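You operate a simulated robot arm through the tools that you are given. There is no shell and no other tool.

You are at the controls of a simulated robot arm. One attempt, no reset.

JOB
Bring the air line back up to 5 bar and open the white valve last.
Fine: first shut the oiler cap and the filter drain, then open the red valve and set the line gauge by the regulator; the other branch valves stay shut.

It is judged by the outcome, as a careful person would: the job done as asked, and still so three seconds after it is handed in. It fails if anything else is knocked over, pushed out of place, dropped, spilled or broken. Lids that push on must go on centred and level and be pressed home; caps that screw on are set level and turned clockwise until they are tight.

ROBOT AND FRAMES
A 7-joint arm with a two-finger gripper, fixed in place. Base frame: the origin is on the floor under the middle of its stand, x ahead of it, y to its left, z up; the work surface is at about z = 0.72. Units: m, rad, N and s.
With the tool pointing down near the work surface it reaches from about 0.3 to 0.7 m from the base axis. Its first joint turns from -1.152 to 1.152 rad. Payload 2.45 kg.
The TCP is the grasp point between the finger pads, 0.026 m short of the fingertips. In the tool frame z runs along the fingers and y along their closing line. The gripper opens to 0.096 m; its body begins 0.069 m behind the TCP.
Orientation is that of the tool frame in the base frame, as a unit quaternion [w, x, y, z]. With the fingers straight down and closing along the base's y, the tool's x points along the base's -x, its y along +y and its z along -z.

CONTROLS
- The arm moves only by the tool jog_arm. Its argument "series" is a list of rows, each a list of 7 numbers: the shift along the base's x, y, z in m, then the turn, a rotation vector about the base's x, y, z in degrees, then the finger opening in m, from 0 to 0.096. In form: [[dx, dy, dz, rx, ry, rz, grip], ...]. A call has 1 to 20 rows; each row is the pose to reach, as a shift and turn from the pose commanded when the call began. Rows are played at 5 a second. More than 0.05 m and 0.15 rad between two rows, or a gripper value outside its range, and nothing of the call is played. Where a pose cannot be reached the arm comes as near as it can. A force on the tool above 90 N (or 10 N above the force at the start of the call, whichever is more), or a blocked arm, ends the call early, and 0.2 s more pass. Each finger travels about 0.05 m/s and halts on what it meets, pressing with about 31 N; the grip force reading is that of the motor and also rises with nothing between the fingers. The clock runs only during rows and for 0.2 s after the last one: add rows that repeat a pose to give the fingers time. The reply holds the time, the measured pose of the TCP, the force on the tool along the base axes, the opening and the grip force, in the units named above and with some noise, with the torque about the TCP (base axes, N m) and any sound that the robot's microphone picked up, and new pictures: "show" is both (left out), scene, wrist or none.
- Cameras (640 x 400 px; columns grow to the right, rows downward): "scene" is fixed at [0.1609, -0.3886, 1.4604]; the picture's right is [0.80, -0.60, 0.00], its down [-0.24, -0.31, -0.92] and it looks along [0.56, 0.73, -0.39] (base axes); focal length 338 px, centre (320, 200). "wrist" rides on the gripper at [0.082, 0.003, -0.098] in the tool frame; the picture's right is [-0.04, 1.00, 0.00], its down [-0.73, -0.03, -0.68] and it looks along [-0.68, -0.03, 0.73] (tool axes); focal length 256 px, centre (320, 200). There is no depth. A picture from a camera that has moved, and an enlarged one, comes with that camera's place and axes in the base frame and with its lens. The place of the scene camera against the robot may be out by one fixed shift of up to 0.025 m in any direction.
- enlarge(camera, box): a new picture of the part [left, top, right, bottom] of that camera's present view, enlarged. The clock stands still meanwhile.
- hand_in(): hands the job in; it is judged then, once.

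Places have to be worked out from the pictures, the camera data and where the tool is seen. Open the gripper and draw the arm clear of the work before you hand the job in, unless the task says otherwise.

The tools are called after "Request:" as name(argument=value, ...) on one line, values as JSON. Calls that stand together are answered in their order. jog_arm: Moves the arm, as the interface text tells. Its arguments: {"type":"object","properties":{"series":{"type":"array","items":{"type":"array","items":{"type":"number"}}},"show":{"type":"string","enum":["both","scene","wrist","none"]}},"required":["series"]} The other tools are called the same way: enlarge (camera, box) takes an enlarged picture of a part of a camera's view; hand_in () hands the job in.

At the start:

```text
time: 0.0
tcp_pos: [0.4029, -0.0485, 1.3484]
tool_rot: [0.0, -0.001, 1.0, 0.0]
ft_force: [-0.1, 0.1, 0.1]
moment: [0.01, 0.0, 0.03]
gripper_width: 0.096
grasp_force: 0.0
```

scene: 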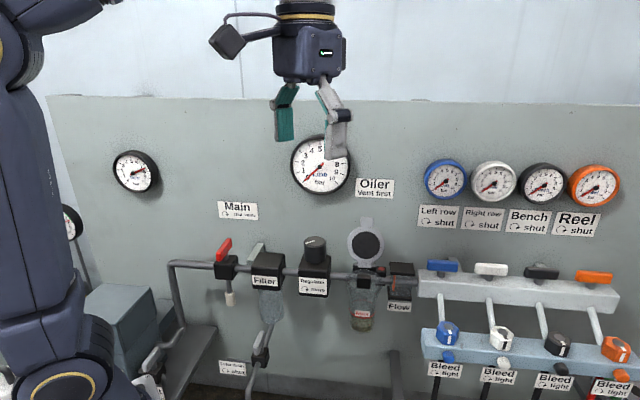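
wrist: 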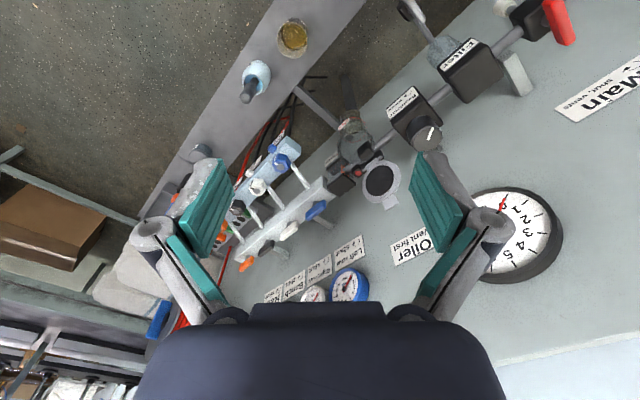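

I'll look closer at the scene first to identify the parts and labels before moving.

Request:
enlarge(camera="scene", box=[160, 170, 420, 332])

Request:
enlarge(camera="scene", box=[400, 140, 640, 290])

Request:
enlarge(camera="scene", box=[400, 250, 640, 400])

Request:
enlarge(camera="scene", box=[160, 250, 400, 400])

Request:
enlarge(camera="scene", box=[270, 120, 400, 201])

Request:
enlarge(camera="scene", box=[0, 130, 280, 305])

```text
2.46 times, centred on (290, 251) of scene
camera zoom: at [0.1609, -0.3886, 1.4604], right [0.8, -0.6, 0.0], down [-0.24, -0.31, -0.92], along [0.56, 0.73, -0.39], focal length 831 px, centre (394, 74)
```

zoom: 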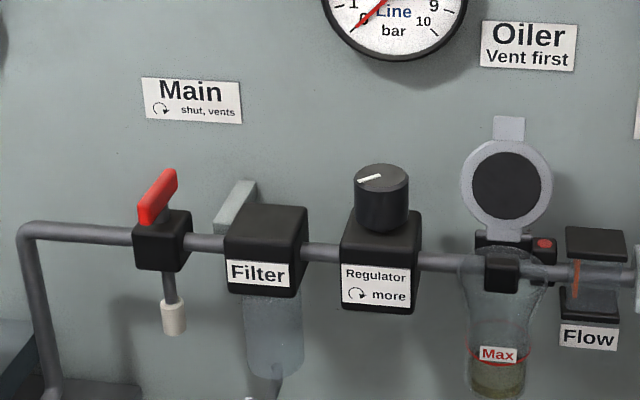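

```text
2.67 times, centred on (520, 215) of scene
camera zoom: at [0.1609, -0.3886, 1.4604], right [0.8, -0.6, 0.0], down [-0.24, -0.31, -0.92], along [0.56, 0.73, -0.39], focal length 900 px, centre (-213, 160)
```

zoom: 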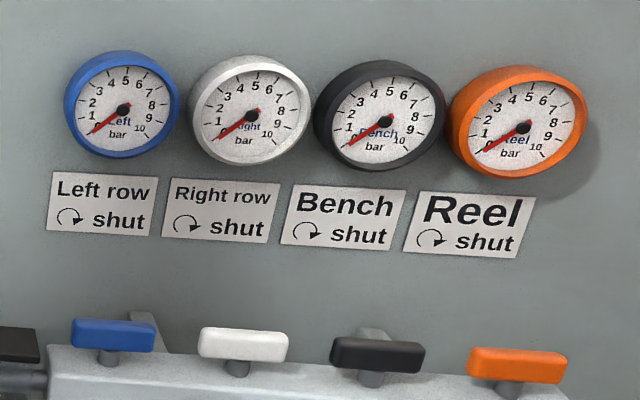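

```text
2.67 times, centred on (520, 325) of scene
camera zoom: at [0.1609, -0.3886, 1.4604], right [0.8, -0.6, 0.0], down [-0.24, -0.31, -0.92], along [0.56, 0.73, -0.39], focal length 900 px, centre (-213, -133)
```

zoom: 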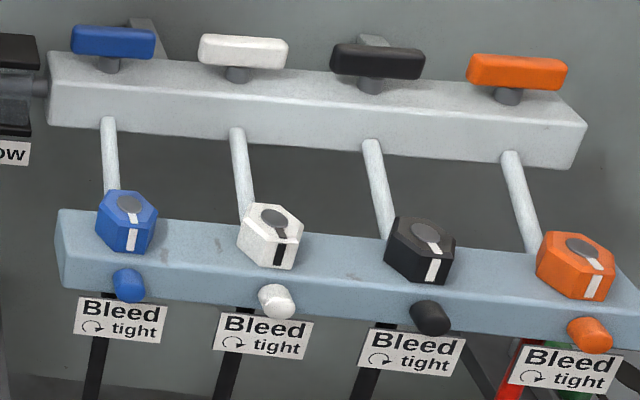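

```text
2.67 times, centred on (280, 325) of scene
camera zoom: at [0.1609, -0.3886, 1.4604], right [0.8, -0.6, 0.0], down [-0.24, -0.31, -0.92], along [0.56, 0.73, -0.39], focal length 900 px, centre (427, -133)
```

zoom: 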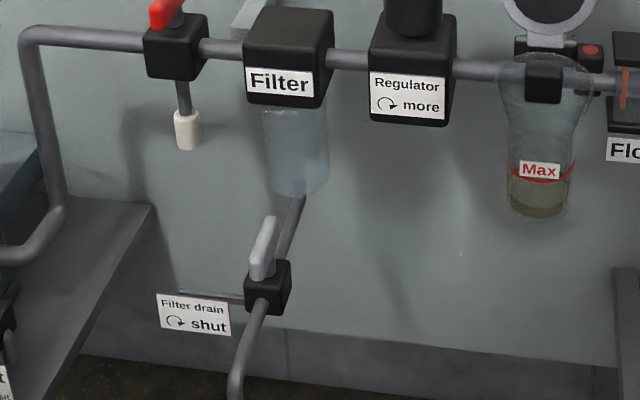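

```text
4.92 times, centred on (335, 160) of scene
camera zoom: at [0.1609, -0.3886, 1.4604], right [0.8, -0.6, 0.0], down [-0.24, -0.31, -0.92], along [0.56, 0.73, -0.39], focal length 1662 px, centre (246, 394)
```

zoom: 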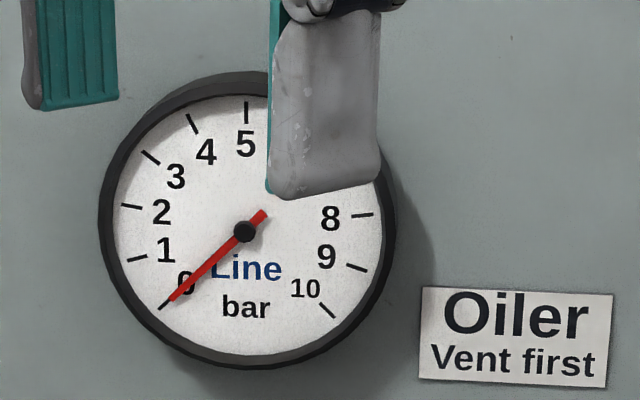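

```text
2.29 times, centred on (140, 218) of scene
camera zoom: at [0.1609, -0.3886, 1.4604], right [0.8, -0.6, 0.0], down [-0.24, -0.31, -0.92], along [0.56, 0.73, -0.39], focal length 771 px, centre (731, 160)
```

zoom: 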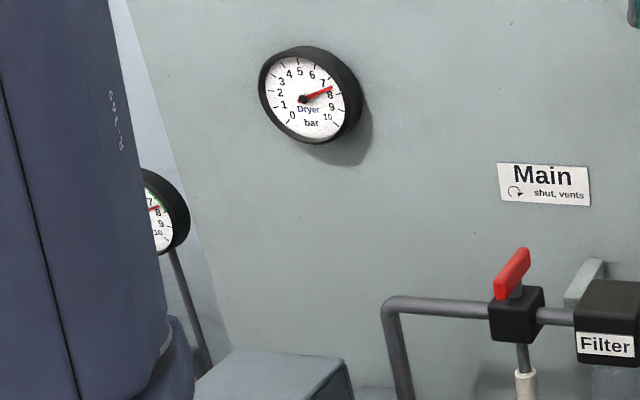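

Request:
enlarge(camera="scene", box=[330, 210, 426, 270])

Request:
enlarge(camera="scene", box=[330, 260, 426, 340])

Request:
enlarge(camera="scene", box=[205, 315, 301, 400])

Request:
enlarge(camera="scene", box=[200, 225, 340, 312])

Request:
enlarge(camera="wrist", box=[320, 0, 640, 200])

Request:
enlarge(camera="wrist", box=[220, 100, 420, 300])

Request:
enlarge(camera="scene", box=[0, 250, 220, 400])

```text
6.67 times, centred on (378, 240) of scene
camera zoom: at [0.1609, -0.3886, 1.4604], right [0.8, -0.6, 0.0], down [-0.24, -0.31, -0.92], along [0.56, 0.73, -0.39], focal length 2250 px, centre (-67, -67)
```

zoom: 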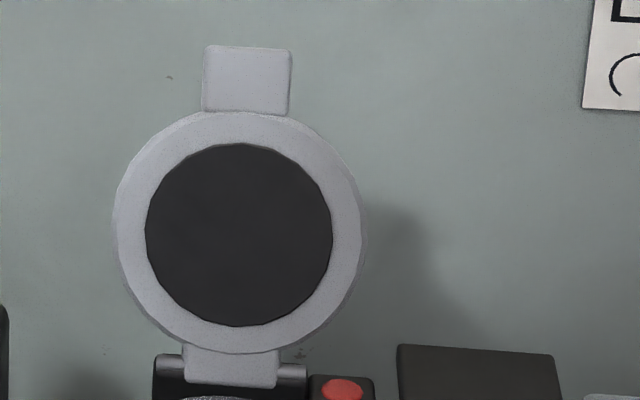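

```text
5.00 times, centred on (378, 300) of scene
camera zoom: at [0.1609, -0.3886, 1.4604], right [0.8, -0.6, 0.0], down [-0.24, -0.31, -0.92], along [0.56, 0.73, -0.39], focal length 1687 px, centre (30, -300)
```

zoom: 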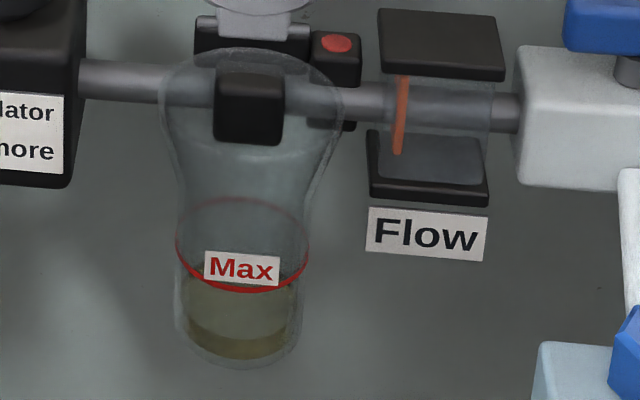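

```text
4.71 times, centred on (253, 358) of scene
camera zoom: at [0.1609, -0.3886, 1.4604], right [0.8, -0.6, 0.0], down [-0.24, -0.31, -0.92], along [0.56, 0.73, -0.39], focal length 1588 px, centre (635, -541)
```

zoom: 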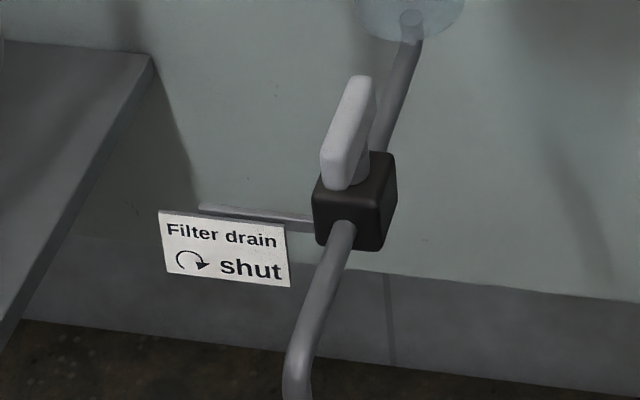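

```text
4.57 times, centred on (270, 268) of scene
camera zoom: at [0.1609, -0.3886, 1.4604], right [0.8, -0.6, 0.0], down [-0.24, -0.31, -0.92], along [0.56, 0.73, -0.39], focal length 1543 px, centre (549, -113)
```

zoom: 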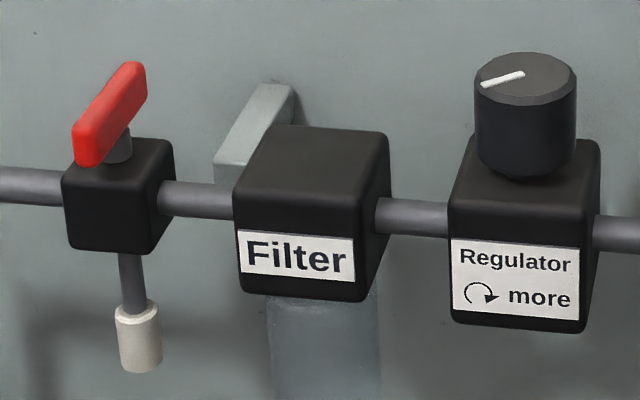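

```text
2.00 times, centred on (480, 100) of wrist
camera zoom: at [0.3196, -0.0458, 1.4462], right [0.04, 1.0, 0.0], down [0.73, -0.03, 0.68], along [0.68, -0.03, -0.73], focal length 512 px, centre (0, 400)
```

zoom: 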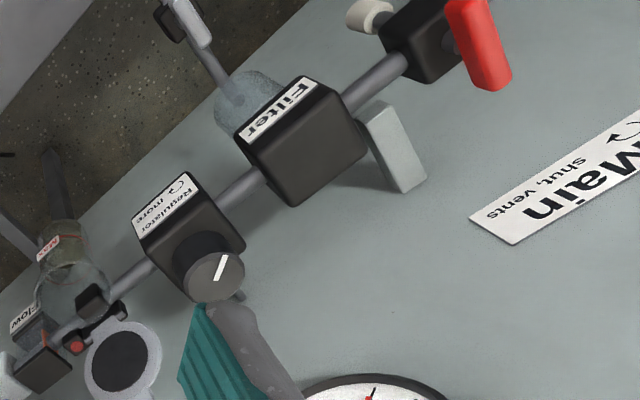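

```text
2.00 times, centred on (320, 200) of wrist
camera zoom: at [0.3196, -0.0458, 1.4462], right [0.04, 1.0, 0.0], down [0.73, -0.03, 0.68], along [0.68, -0.03, -0.73], focal length 512 px, centre (320, 200)
```

zoom: 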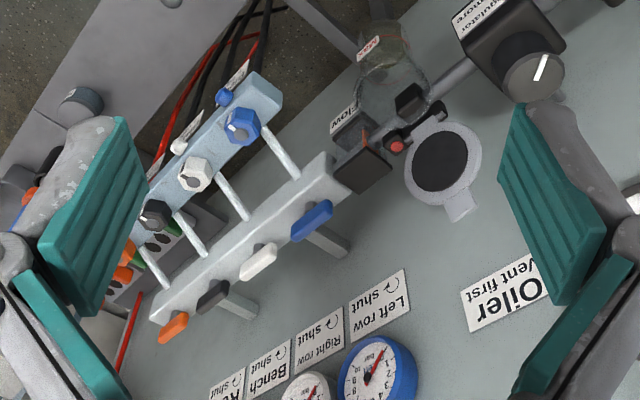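

```text
2.67 times, centred on (110, 325) of scene
camera zoom: at [0.1609, -0.3886, 1.4604], right [0.8, -0.6, 0.0], down [-0.24, -0.31, -0.92], along [0.56, 0.73, -0.39], focal length 900 px, centre (880, -133)
```

zoom: 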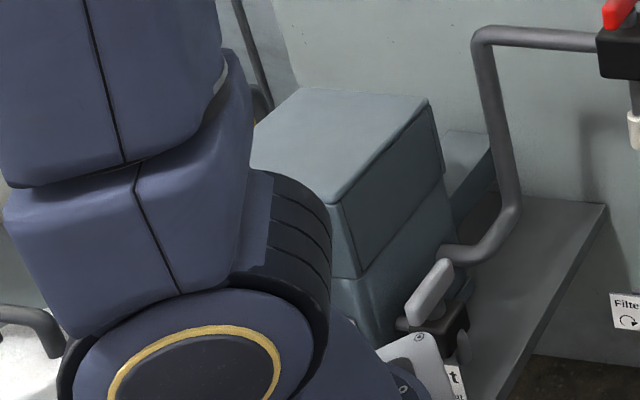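

Request:
enlarge(camera="scene", box=[420, 310, 530, 380])

Request:
enlarge(camera="scene", box=[530, 325, 640, 400])

Request:
enlarge(camera="wrist", box=[220, 120, 320, 220])

```text
5.71 times, centred on (475, 345) of scene
camera zoom: at [0.1609, -0.3886, 1.4604], right [0.8, -0.6, 0.0], down [-0.24, -0.31, -0.92], along [0.56, 0.73, -0.39], focal length 1928 px, centre (-566, -629)
```

zoom: 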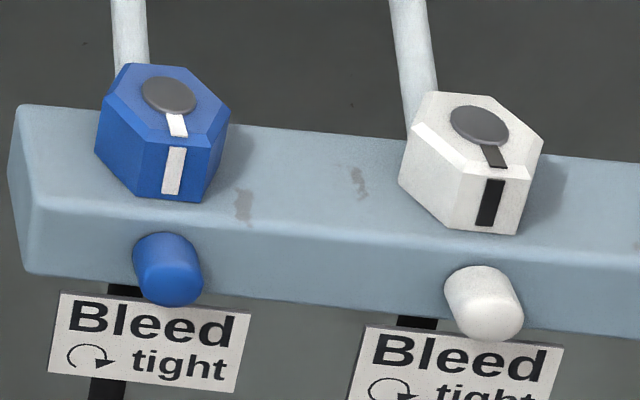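

```text
5.33 times, centred on (585, 362) of scene
camera zoom: at [0.1609, -0.3886, 1.4604], right [0.8, -0.6, 0.0], down [-0.24, -0.31, -0.92], along [0.56, 0.73, -0.39], focal length 1800 px, centre (-1093, -667)
```

zoom: 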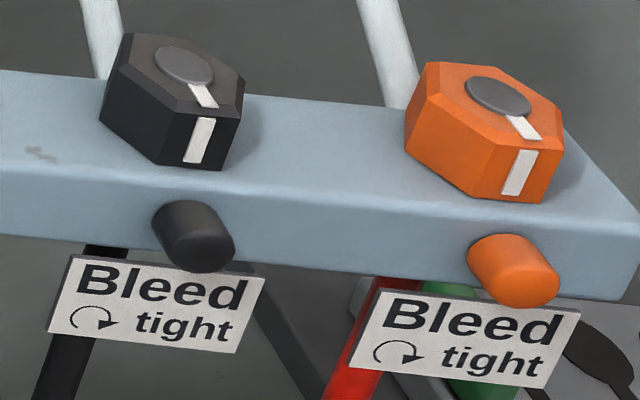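

```text
4.00 times, centred on (270, 170) of wrist
camera zoom: at [0.3196, -0.0458, 1.4462], right [0.04, 1.0, 0.0], down [0.73, -0.03, 0.68], along [0.68, -0.03, -0.73], focal length 1024 px, centre (520, 320)
```

zoom: 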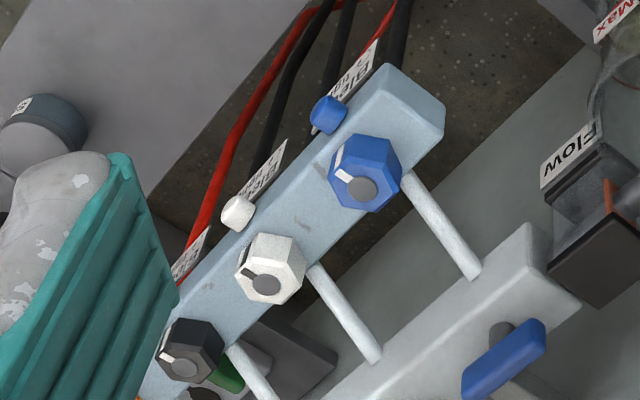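

The panel stands diagonally across from the arm: red valve near (0.39, 0.29), oiler near (0.63, 0.06), white valve near (0.78, -0.14), heights about 1.05. I turn the tool 45° so that the wrist camera faces the panel squarely.

Request:
jog_arm(series=[[0, 0.01, 0, 0, 0, 7.5, 0.096], [0, 0.02, 0, 0, 0, 15, 0.096], [0, 0.03, 0, 0, 0, 22.5, 0.096], [0, 0.04, 0, 0, 0, 30, 0.096], [0, 0.05, 0, 0, 0, 37.5, 0.096], [0, 0.06, 0, 0, 0, 45, 0.096], [0, 0.06, 0, 0, 0, 45, 0.096]], show="both")

```text
time: 1.6
tcp_pos: [0.4033, 0.0124, 1.3492]
tool_rot: [-0.001, -0.383, 0.924, 0.0]
ft_force: [-0.2, -0.5, -0.4]
moment: [0.02, 0.01, 0.0]
gripper_width: 0.0961
grasp_force: 0.1
camera wrist: at [0.3416, -0.0438, 1.4471], right [-0.68, 0.73, 0.0], down [0.54, 0.5, 0.68], along [0.5, 0.46, -0.73], focal length 256 px, centre (320, 200)
```

scene: 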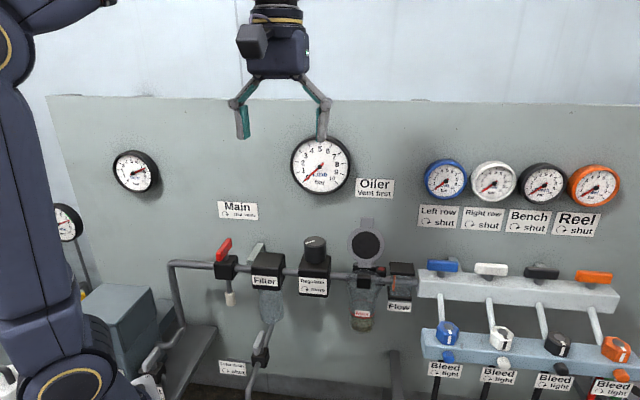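
wrist: 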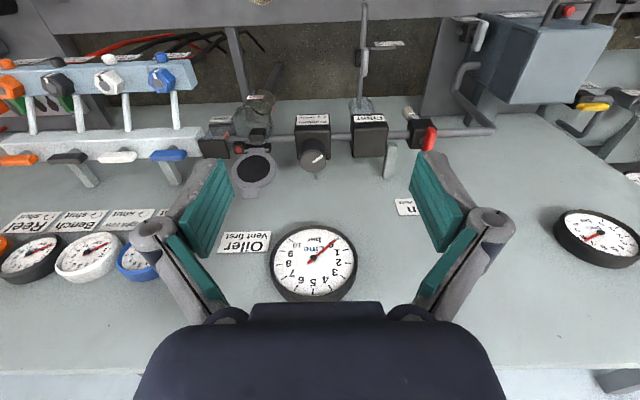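

The wrist camera now sees the whole panel (upside down). I lower and shift the tool in free space to get a second view for triangulating.

Request:
jog_arm(series=[[-0.02, 0.02, -0.03, 0, 0, 0, 0.096], [-0.04, 0.04, -0.06, 0, 0, 0, 0.096], [-0.06, 0.06, -0.09, 0, 0, 0, 0.096], [-0.08, 0.08, -0.12, 0, 0, 0, 0.096], [-0.08, 0.08, -0.12, 0, 0, 0, 0.096]], show="both")

```text
time: 2.8
tcp_pos: [0.3225, 0.0933, 1.2289]
tool_rot: [0.0, -0.382, 0.924, 0.0]
ft_force: [-0.1, 0.5, -0.5]
moment: [-0.03, 0.01, 0.0]
gripper_width: 0.096
grasp_force: 0.1
camera wrist: at [0.261, 0.0376, 1.327], right [-0.68, 0.73, 0.0], down [0.54, 0.5, 0.68], along [0.5, 0.46, -0.73], focal length 256 px, centre (320, 200)
```

scene: 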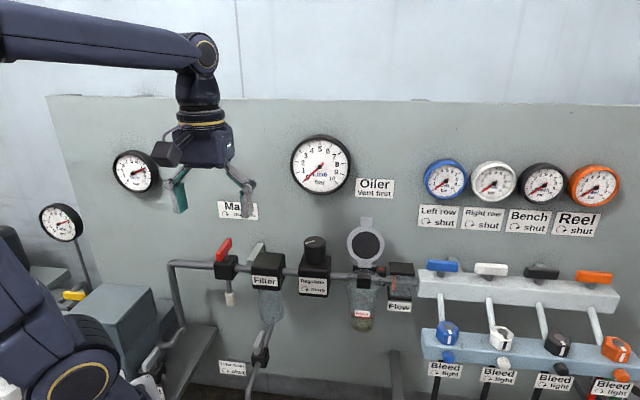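
wrist: 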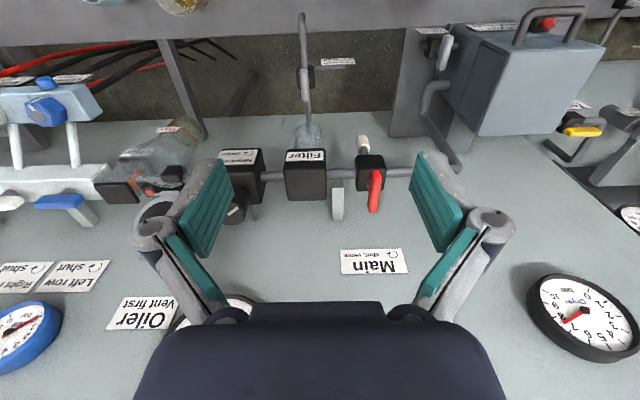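

Request:
enlarge(camera="wrist", box=[260, 100, 460, 225])

Request:
enlarge(camera="wrist", box=[250, 0, 410, 160])

Request:
enlarge(camera="wrist", box=[80, 110, 280, 235])

Request:
enlarge(camera="scene", box=[140, 110, 280, 230])

```text
3.20 times, centred on (360, 162) of wrist
camera zoom: at [0.261, 0.0376, 1.327], right [-0.68, 0.73, 0.0], down [0.54, 0.5, 0.68], along [0.5, 0.46, -0.73], focal length 819 px, centre (192, 320)
```

zoom: 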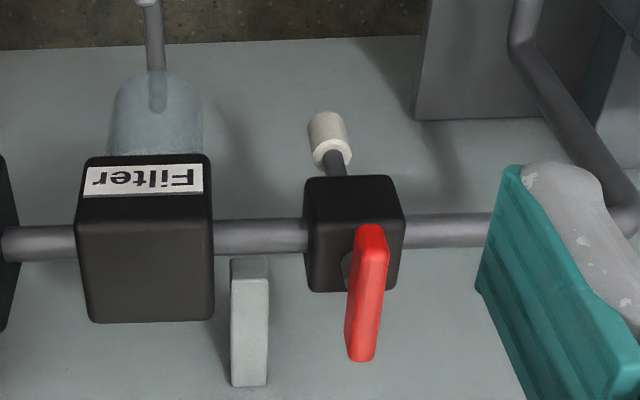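

```text
2.50 times, centred on (330, 80) of wrist
camera zoom: at [0.261, 0.0376, 1.327], right [-0.68, 0.73, 0.0], down [0.54, 0.5, 0.68], along [0.5, 0.46, -0.73], focal length 640 px, centre (295, 500)
```

zoom: 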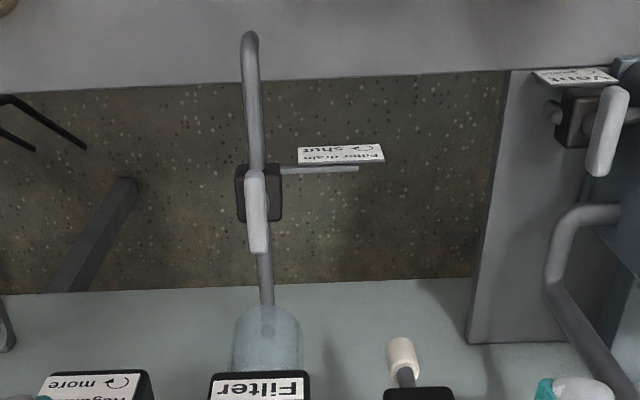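

```text
3.20 times, centred on (180, 172) of wrist
camera zoom: at [0.261, 0.0376, 1.327], right [-0.68, 0.73, 0.0], down [0.54, 0.5, 0.68], along [0.5, 0.46, -0.73], focal length 819 px, centre (768, 288)
```

zoom: 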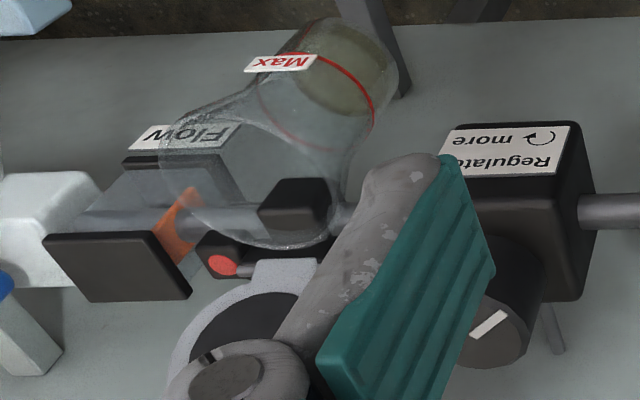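

```text
3.33 times, centred on (210, 170) of scene
camera zoom: at [0.1609, -0.3886, 1.4604], right [0.8, -0.6, 0.0], down [-0.24, -0.31, -0.92], along [0.56, 0.73, -0.39], focal length 1125 px, centre (687, 300)
```

zoom: 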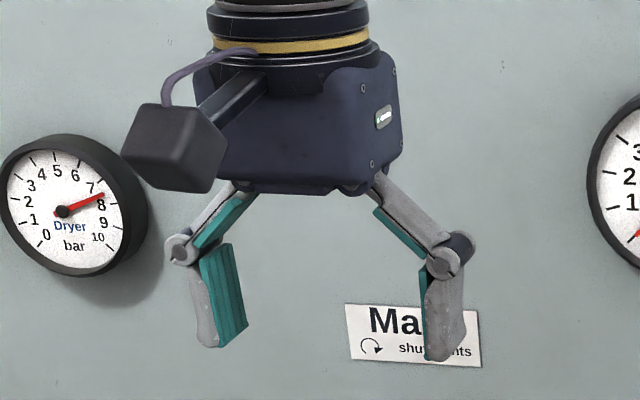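

Next I get a closer look at the oiler, moving the tool along in front of the panel (well clear of it) to about (0.50, -0.07, 1.20).

Request:
jog_arm(series=[[0.03, -0.027, -0.005, 0, 0, 0, 0.096], [0.06, -0.054, -0.01, 0, 0, 0, 0.096], [0.09, -0.081, -0.015, 0, 0, 0, 0.096], [0.12, -0.108, -0.02, 0, 0, 0, 0.096], [0.15, -0.135, -0.025, 0, 0, 0, 0.096], [0.177, -0.162, -0.03, 0, 0, 0, 0.096], [0.177, -0.162, -0.03, 0, 0, 0, 0.096]], show="both")

```text
time: 4.4
tcp_pos: [0.4984, -0.0724, 1.1989]
tool_rot: [0.0, -0.383, 0.924, 0.0]
ft_force: [0.1, 0.5, -0.5]
moment: [-0.01, 0.0, 0.02]
gripper_width: 0.0962
grasp_force: 0.1
camera wrist: at [0.4373, -0.1279, 1.2973], right [-0.68, 0.73, 0.0], down [0.54, 0.5, 0.68], along [0.5, 0.46, -0.73], focal length 256 px, centre (320, 200)
```

scene: 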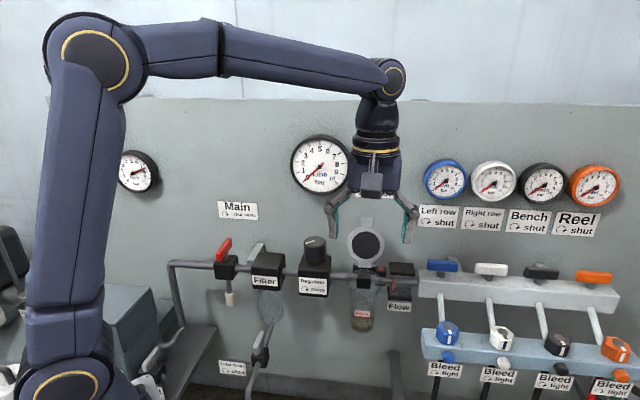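
wrist: 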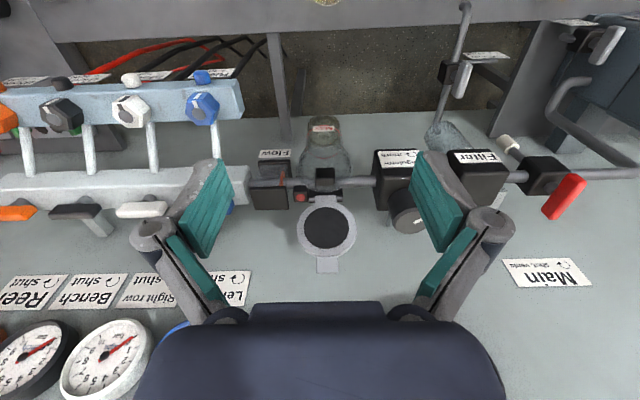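

Request:
enlarge(camera="wrist", box=[240, 100, 440, 300])

Request:
enlarge(camera="wrist", box=[270, 150, 370, 280])

Request:
enlarge(camera="wrist", box=[0, 50, 250, 250])

Request:
enlarge(camera="wrist", box=[390, 0, 640, 230])

```text
2.00 times, centred on (340, 200) of wrist
camera zoom: at [0.4373, -0.1279, 1.2973], right [-0.68, 0.73, 0.0], down [0.54, 0.5, 0.68], along [0.5, 0.46, -0.73], focal length 512 px, centre (280, 200)
```

zoom: 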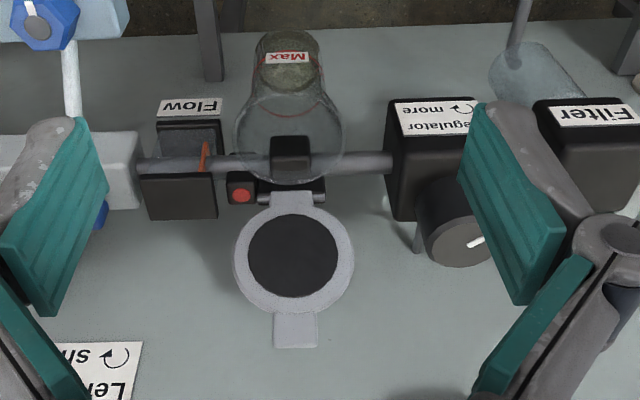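

```text
3.08 times, centred on (320, 215) of wrist
camera zoom: at [0.4373, -0.1279, 1.2973], right [-0.68, 0.73, 0.0], down [0.54, 0.5, 0.68], along [0.5, 0.46, -0.73], focal length 788 px, centre (320, 154)
```

zoom: 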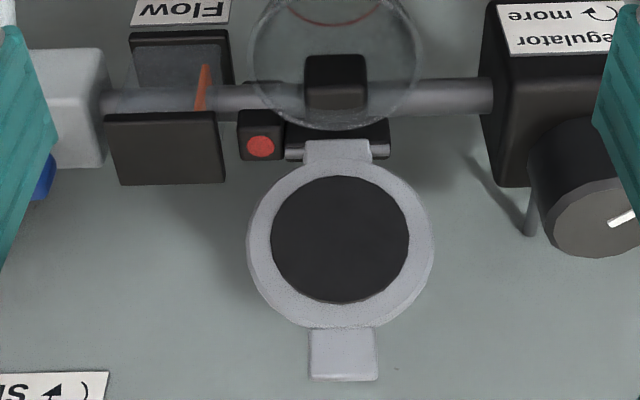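

```text
2.00 times, centred on (125, 150) of wrist
camera zoom: at [0.4373, -0.1279, 1.2973], right [-0.68, 0.73, 0.0], down [0.54, 0.5, 0.68], along [0.5, 0.46, -0.73], focal length 512 px, centre (710, 300)
```

zoom: 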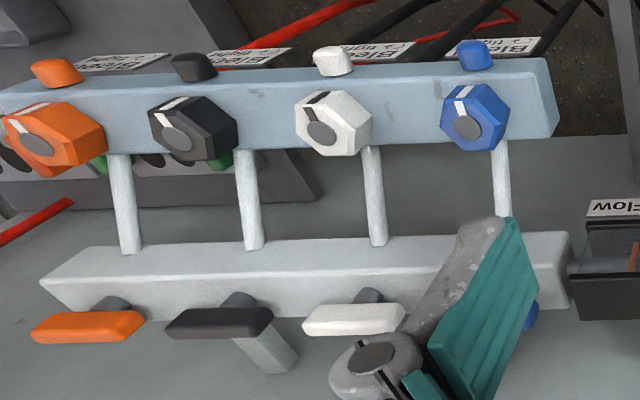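

```text
1.74 times, centred on (515, 115) of wrist
camera zoom: at [0.4373, -0.1279, 1.2973], right [-0.68, 0.73, 0.0], down [0.54, 0.5, 0.68], along [0.5, 0.46, -0.73], focal length 445 px, centre (-19, 348)
```

zoom: 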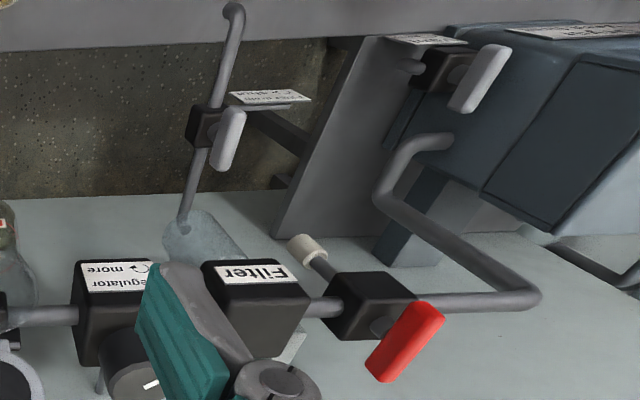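

The panel is parallel to the 45° tool heading. I tilt the tool 30° towards the panel and drop a little to see the oiler lid nearly level, for a good depth fix (staying about 15 cm in front of it).

Request:
jog_arm(series=[[0, 0, -0.015, 5.3, -5.3, 0, 0.06], [0, 0, -0.03, 10.6, -10.6, 0, 0.03], [0, 0, -0.045, 15.9, -15.9, 0, 0.0], [0, 0, -0.06, 21.2, -21.2, 0, 0.0], [0, 0, -0.06, 21.2, -21.2, 0, 0.0], [0, 0, -0.06, 21.2, -21.2, 0, 0.0]], show="both")

```text
time: 5.8
tcp_pos: [0.4986, -0.0716, 1.1374]
tool_rot: [0.239, -0.369, 0.893, 0.099]
ft_force: [-0.3, -0.7, -1.0]
moment: [-0.01, 0.02, 0.03]
gripper_width: 0.0
grasp_force: 24.4
camera wrist: at [0.4109, -0.1548, 1.1812], right [-0.68, 0.73, 0.02], down [0.23, 0.19, 0.95], along [0.69, 0.66, -0.3], focal length 256 px, centre (320, 200)
```

scene: 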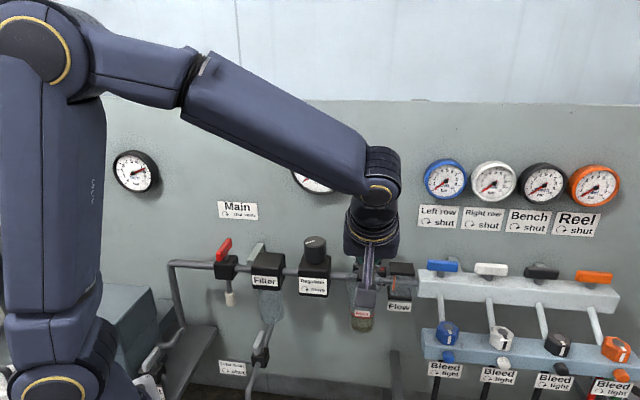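
wrist: 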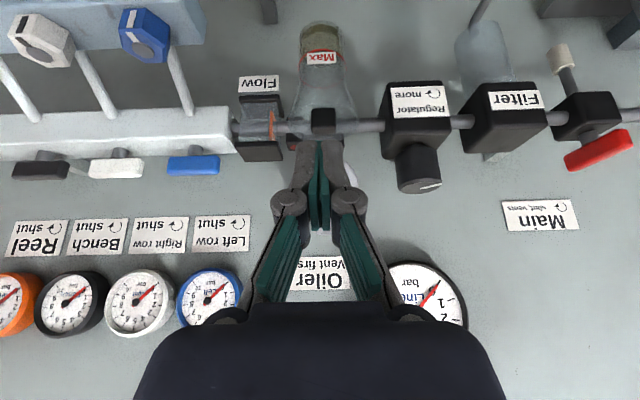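

The closed fingers hide the lid; I open them in place to see the lid from this near-level view.

Request:
jog_arm(series=[[0, 0, 0, 0, 0, 0, 0.096], [0, 0, 0, 0, 0, 0, 0.096], [0, 0, 0, 0, 0, 0, 0.096], [0, 0, 0, 0, 0, 0, 0.096], [0, 0, 0, 0, 0, 0, 0.096]], show="wrist")

Request:
enlarge(camera="wrist", box=[240, 60, 400, 220])

Request:
enlarge(camera="wrist", box=[0, 0, 260, 200])

Request:
enlarge(camera="wrist", box=[370, 40, 640, 220])

```text
time: 7.0
tcp_pos: [0.5001, -0.0715, 1.1373]
tool_rot: [0.239, -0.369, 0.893, 0.099]
ft_force: [-0.6, -0.6, 0.9]
moment: [0.05, 0.01, -0.02]
gripper_width: 0.096
grasp_force: 0.1
camera wrist: at [0.411, -0.1547, 1.1814], right [-0.68, 0.73, 0.02], down [0.23, 0.19, 0.95], along [0.69, 0.66, -0.3], focal length 256 px, centre (320, 200)
```

wrist: 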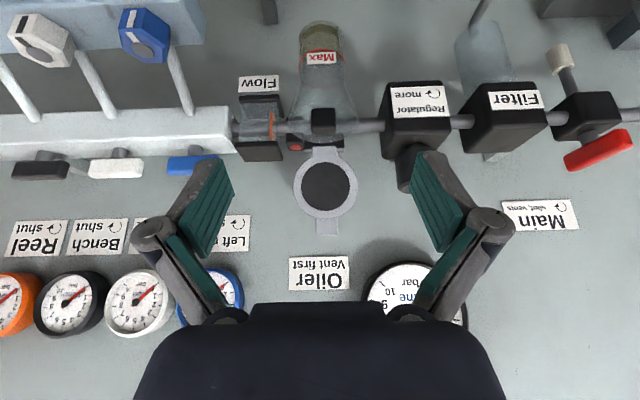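

```text
2.50 times, centred on (320, 140) of wrist
camera zoom: at [0.411, -0.1547, 1.1814], right [-0.68, 0.73, 0.02], down [0.23, 0.19, 0.95], along [0.69, 0.66, -0.3], focal length 640 px, centre (320, 350)
```

zoom: 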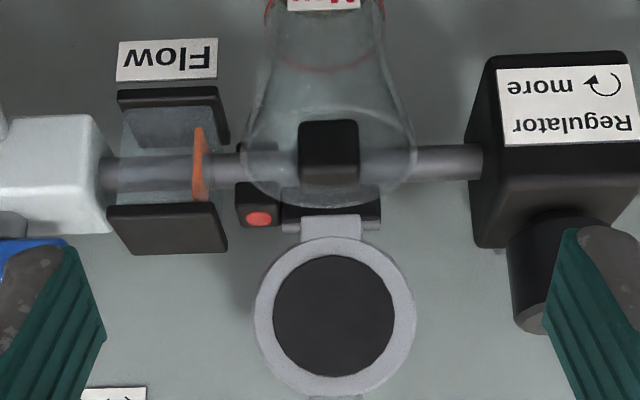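

```text
2.00 times, centred on (130, 100) of wrist
camera zoom: at [0.411, -0.1547, 1.1814], right [-0.68, 0.73, 0.02], down [0.23, 0.19, 0.95], along [0.69, 0.66, -0.3], focal length 512 px, centre (700, 400)
```

zoom: 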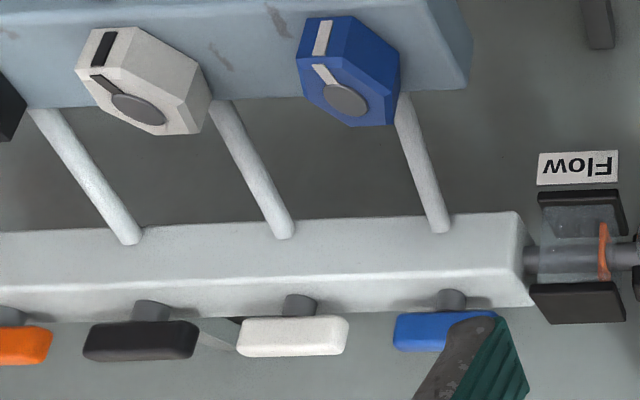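

```text
2.22 times, centred on (505, 130) of wrist
camera zoom: at [0.411, -0.1547, 1.1814], right [-0.68, 0.73, 0.02], down [0.23, 0.19, 0.95], along [0.69, 0.66, -0.3], focal length 569 px, centre (-91, 356)
```

zoom: 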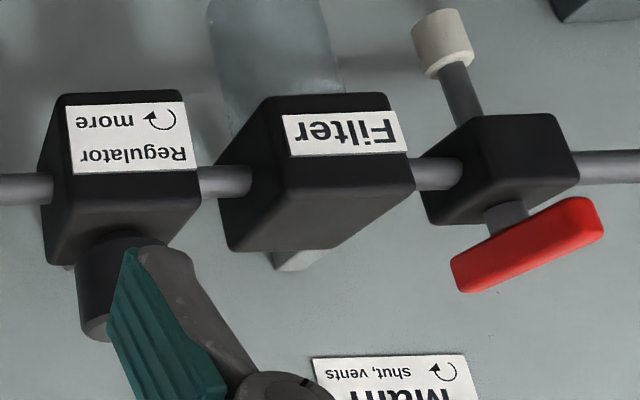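

From two views the lid hinge is at about u=0.40 along the panel, v=0.477 deep, z=1.019; its tab top at v≈0.507, z≈1.123, leaning back ~16°, with the panel face at v≈0.567. I close the fingers and go up and forward to just above the lid.

Request:
jog_arm(series=[[0, 0, 0.04, 0, 0, 0, 0.05], [0.025, 0.024, 0.0616, 0, 0, 0, 0.02], [0.052, 0.05, 0.0616, 0, 0, 0, 0.0], [0.079, 0.075, 0.0616, 0, 0, 0, 0.0], [0.1061, 0.1009, 0.0616, 0, 0, 0, 0.0], [0.1061, 0.1009, 0.0616, 0, 0, 0, 0.0]], show="both")

Request:
enlarge(camera="scene", box=[300, 120, 440, 300])

Request:
enlarge(camera="wrist", box=[220, 80, 420, 280])

```text
time: 8.4
tcp_pos: [0.6059, 0.0316, 1.1981]
tool_rot: [0.238, -0.37, 0.892, 0.099]
ft_force: [0.4, -0.2, -0.3]
moment: [-0.01, 0.03, -0.01]
gripper_width: 0.0
grasp_force: 24.4
camera wrist: at [0.5169, -0.0514, 1.2414], right [-0.68, 0.73, 0.02], down [0.23, 0.19, 0.95], along [0.69, 0.66, -0.3], focal length 256 px, centre (320, 200)
```

scene: 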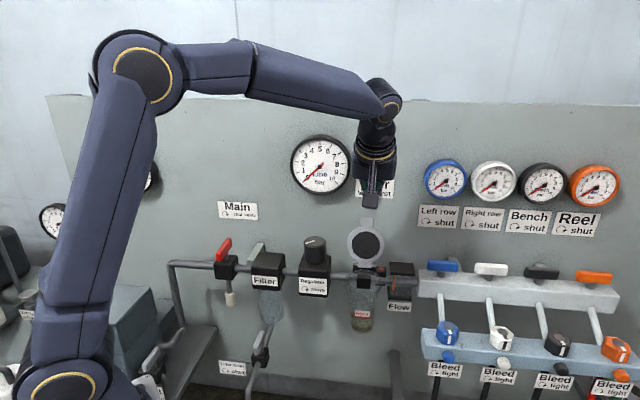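
wrist: 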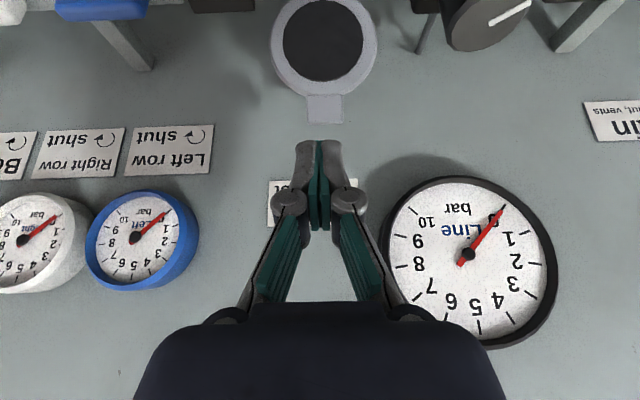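

```text
2.22 times, centred on (370, 210) of scene
camera zoom: at [0.161, -0.3886, 1.4604], right [0.8, -0.6, 0.0], down [-0.24, -0.31, -0.92], along [0.56, 0.73, -0.39], focal length 750 px, centre (209, 178)
```

zoom: 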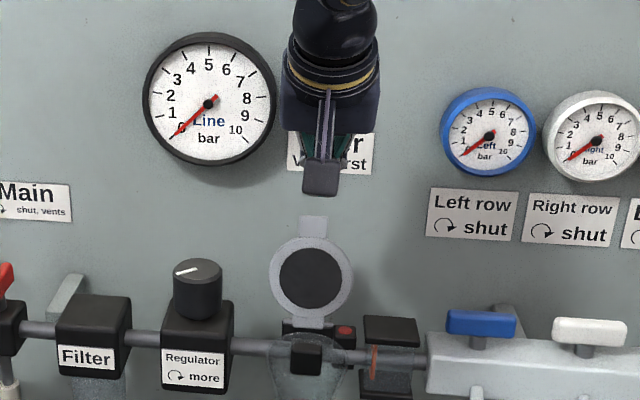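

```text
2.00 times, centred on (320, 180) of wrist
camera zoom: at [0.5169, -0.0514, 1.2414], right [-0.68, 0.73, 0.02], down [0.23, 0.19, 0.95], along [0.69, 0.66, -0.3], focal length 512 px, centre (320, 240)
```

zoom: 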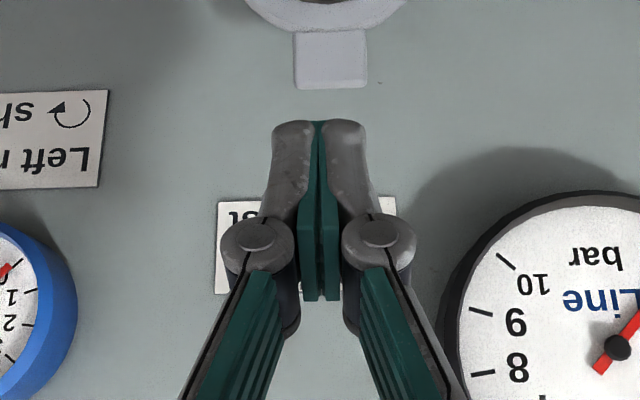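

Closed tip matches the computed place; the tab top is seen at v≈0.507, z≈1.123. I move to just behind and above the tab, then down along the tool axis into the gap behind the lid.

Request:
jog_arm(series=[[0.0184, 0.0184, -0.005, 0, 0, 0, 0.0], [0.0368, 0.0368, -0.015, 0, 0, 0, 0.0], [0.0375, 0.0375, -0.0255, 0, 0, 0, 0.0], [0.0446, 0.0446, -0.0428, 0, 0, 0, 0.0], [0.0446, 0.0446, -0.0428, 0, 0, 0, 0.0]], show="both")

Request:
enlarge(camera="scene", box=[300, 120, 440, 300])

Request:
enlarge(camera="wrist", box=[220, 80, 420, 280])

```text
time: 9.6
tcp_pos: [0.65, 0.0754, 1.1559]
tool_rot: [0.239, -0.369, 0.893, 0.098]
ft_force: [0.7, 0.8, 1.1]
moment: [0.03, 0.0, -0.02]
gripper_width: 0.0001
grasp_force: 28.6
camera wrist: at [0.5615, -0.0081, 1.1996], right [-0.68, 0.73, 0.02], down [0.23, 0.19, 0.95], along [0.69, 0.66, -0.3], focal length 256 px, centre (320, 200)
```

scene: 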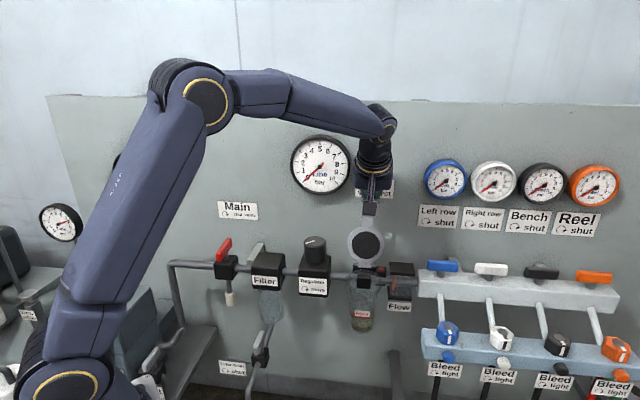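
wrist: 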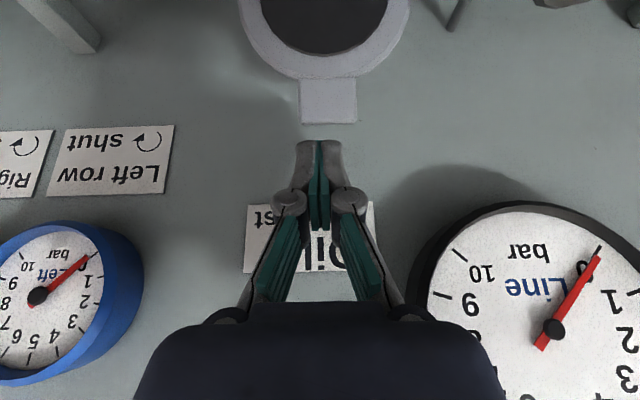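

```text
2.22 times, centred on (370, 210) of scene
camera zoom: at [0.1609, -0.3886, 1.4604], right [0.8, -0.6, 0.0], down [-0.24, -0.31, -0.92], along [0.56, 0.73, -0.39], focal length 750 px, centre (209, 178)
```

zoom: 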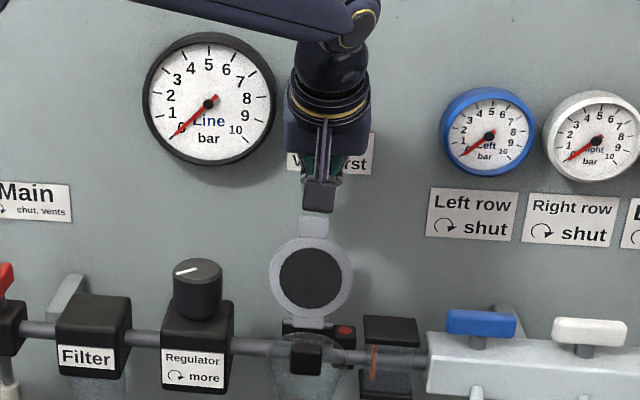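

```text
2.00 times, centred on (320, 180) of wrist
camera zoom: at [0.5615, -0.0081, 1.1996], right [-0.68, 0.73, 0.02], down [0.23, 0.19, 0.95], along [0.69, 0.66, -0.3], focal length 512 px, centre (320, 240)
```

zoom: 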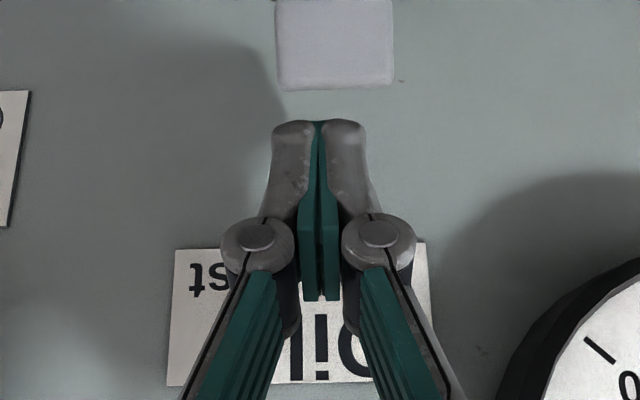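

Clear of the tab so far. I slide down along the tool axis about 4 cm into the gap behind the lid.

Request:
jog_arm(series=[[0.0046, 0.0046, -0.0113, 0, 0, 0, 0.0], [0.0092, 0.0092, -0.0226, 0, 0, 0, 0.0], [0.0138, 0.0138, -0.0338, 0, 0, 0, 0.0], [0.0138, 0.0138, -0.0338, 0, 0, 0, 0.0]], show="both")

Request:
enlarge(camera="scene", box=[300, 120, 440, 300])

Request:
enlarge(camera="wrist", box=[220, 80, 420, 280])

```text
time: 10.6
tcp_pos: [0.6644, 0.088, 1.1208]
tool_rot: [0.239, -0.37, 0.892, 0.099]
ft_force: [0.0, -0.4, 0.0]
moment: [0.02, -0.02, 0.0]
gripper_width: 0.0
grasp_force: 28.7
camera wrist: at [0.5762, 0.0054, 1.1664], right [-0.68, 0.73, 0.02], down [0.23, 0.19, 0.95], along [0.69, 0.66, -0.3], focal length 256 px, centre (320, 200)
```

scene: 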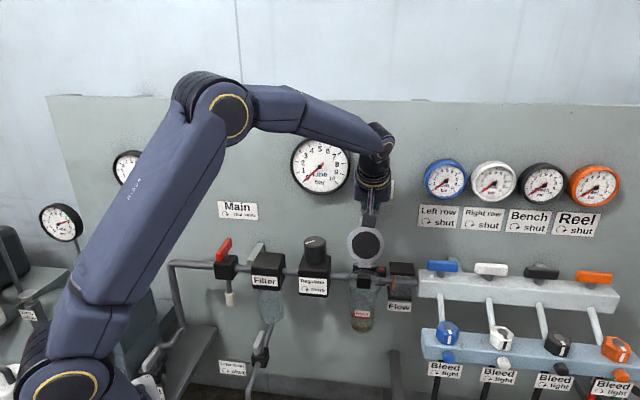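
wrist: 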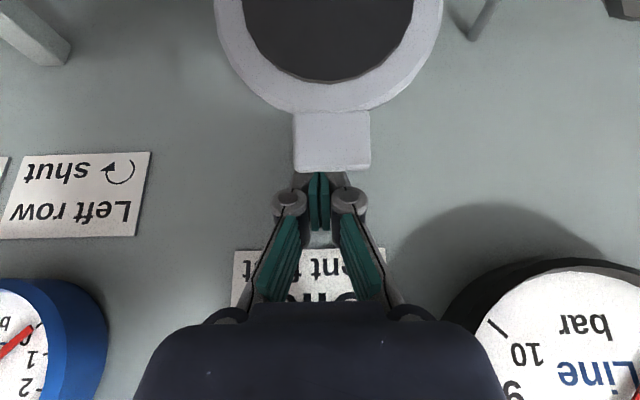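

```text
2.22 times, centred on (370, 210) of scene
camera zoom: at [0.1609, -0.3886, 1.4604], right [0.8, -0.6, 0.0], down [-0.24, -0.31, -0.92], along [0.56, 0.73, -0.39], focal length 750 px, centre (209, 178)
```

zoom: 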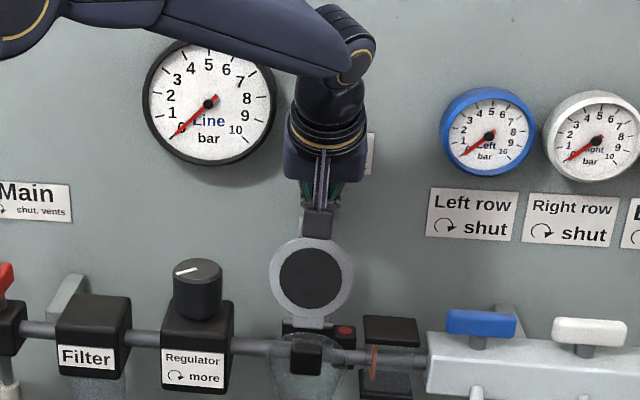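

```text
2.00 times, centred on (320, 180) of wrist
camera zoom: at [0.5762, 0.0054, 1.1664], right [-0.68, 0.73, 0.02], down [0.23, 0.19, 0.95], along [0.69, 0.66, -0.3], focal length 512 px, centre (320, 240)
```

zoom: 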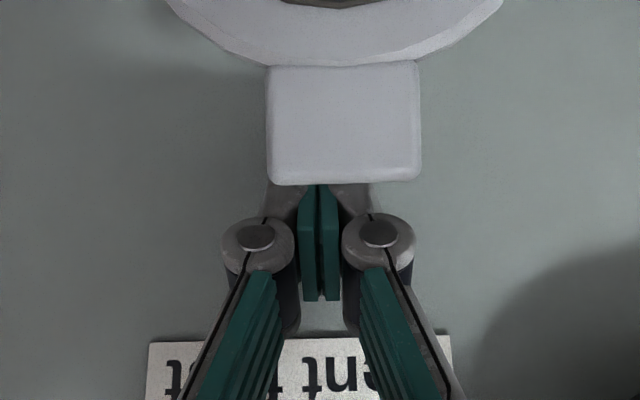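

The fingertips are now behind the lid's tab (the tab covers them). I pull gently straight away from the panel to swing the lid forward past vertical.

Request:
jog_arm(series=[[-0.0106, -0.0106, 0, 0, 0, 0, 0.0], [-0.0212, -0.0212, 0, 0, 0, 0, 0.0], [-0.0318, -0.0318, 0, 0, 0, 0, 0.0], [-0.0424, -0.0424, 0, 0, 0, 0, 0.0], [-0.053, -0.053, 0, 0, 0, 0, 0.0], [-0.0653, -0.0653, 0, 0, 0, 0, 0.0]], show="both")

Request:
enlarge(camera="scene", box=[300, 160, 440, 340])

```text
time: 12.0
tcp_pos: [0.598, 0.0235, 1.1206]
tool_rot: [0.239, -0.371, 0.892, 0.099]
ft_force: [0.3, 0.4, -0.7]
moment: [0.04, 0.05, 0.01]
gripper_width: 0.0
grasp_force: 28.2
camera wrist: at [0.5105, -0.0597, 1.1661], right [-0.68, 0.73, 0.02], down [0.23, 0.19, 0.95], along [0.69, 0.66, -0.3], focal length 256 px, centre (320, 200)
```

scene: 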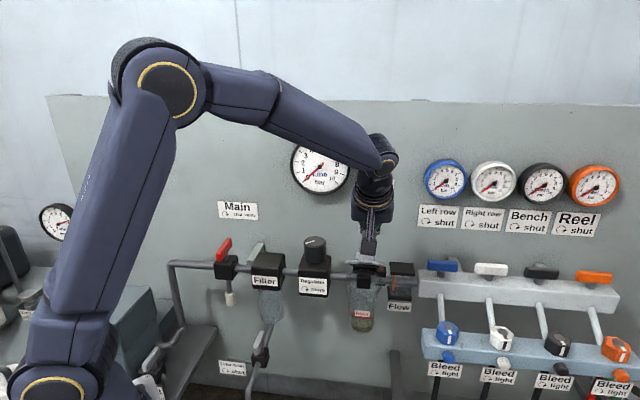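
wrist: 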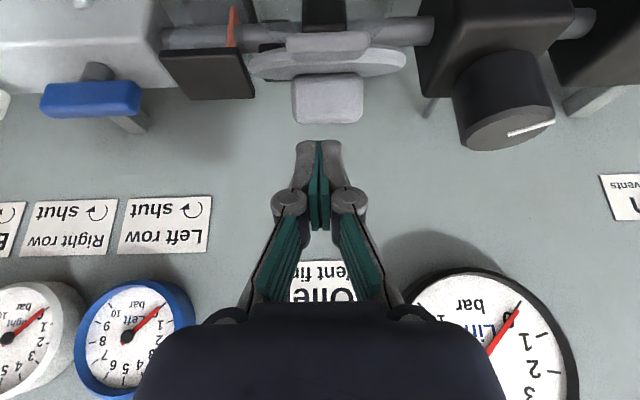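

```text
2.22 times, centred on (370, 250) of scene
camera zoom: at [0.161, -0.3886, 1.4604], right [0.8, -0.6, 0.0], down [-0.24, -0.31, -0.92], along [0.56, 0.73, -0.39], focal length 750 px, centre (209, 89)
```

zoom: 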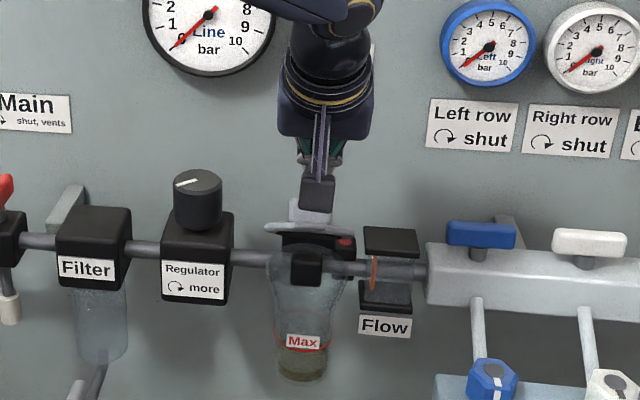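

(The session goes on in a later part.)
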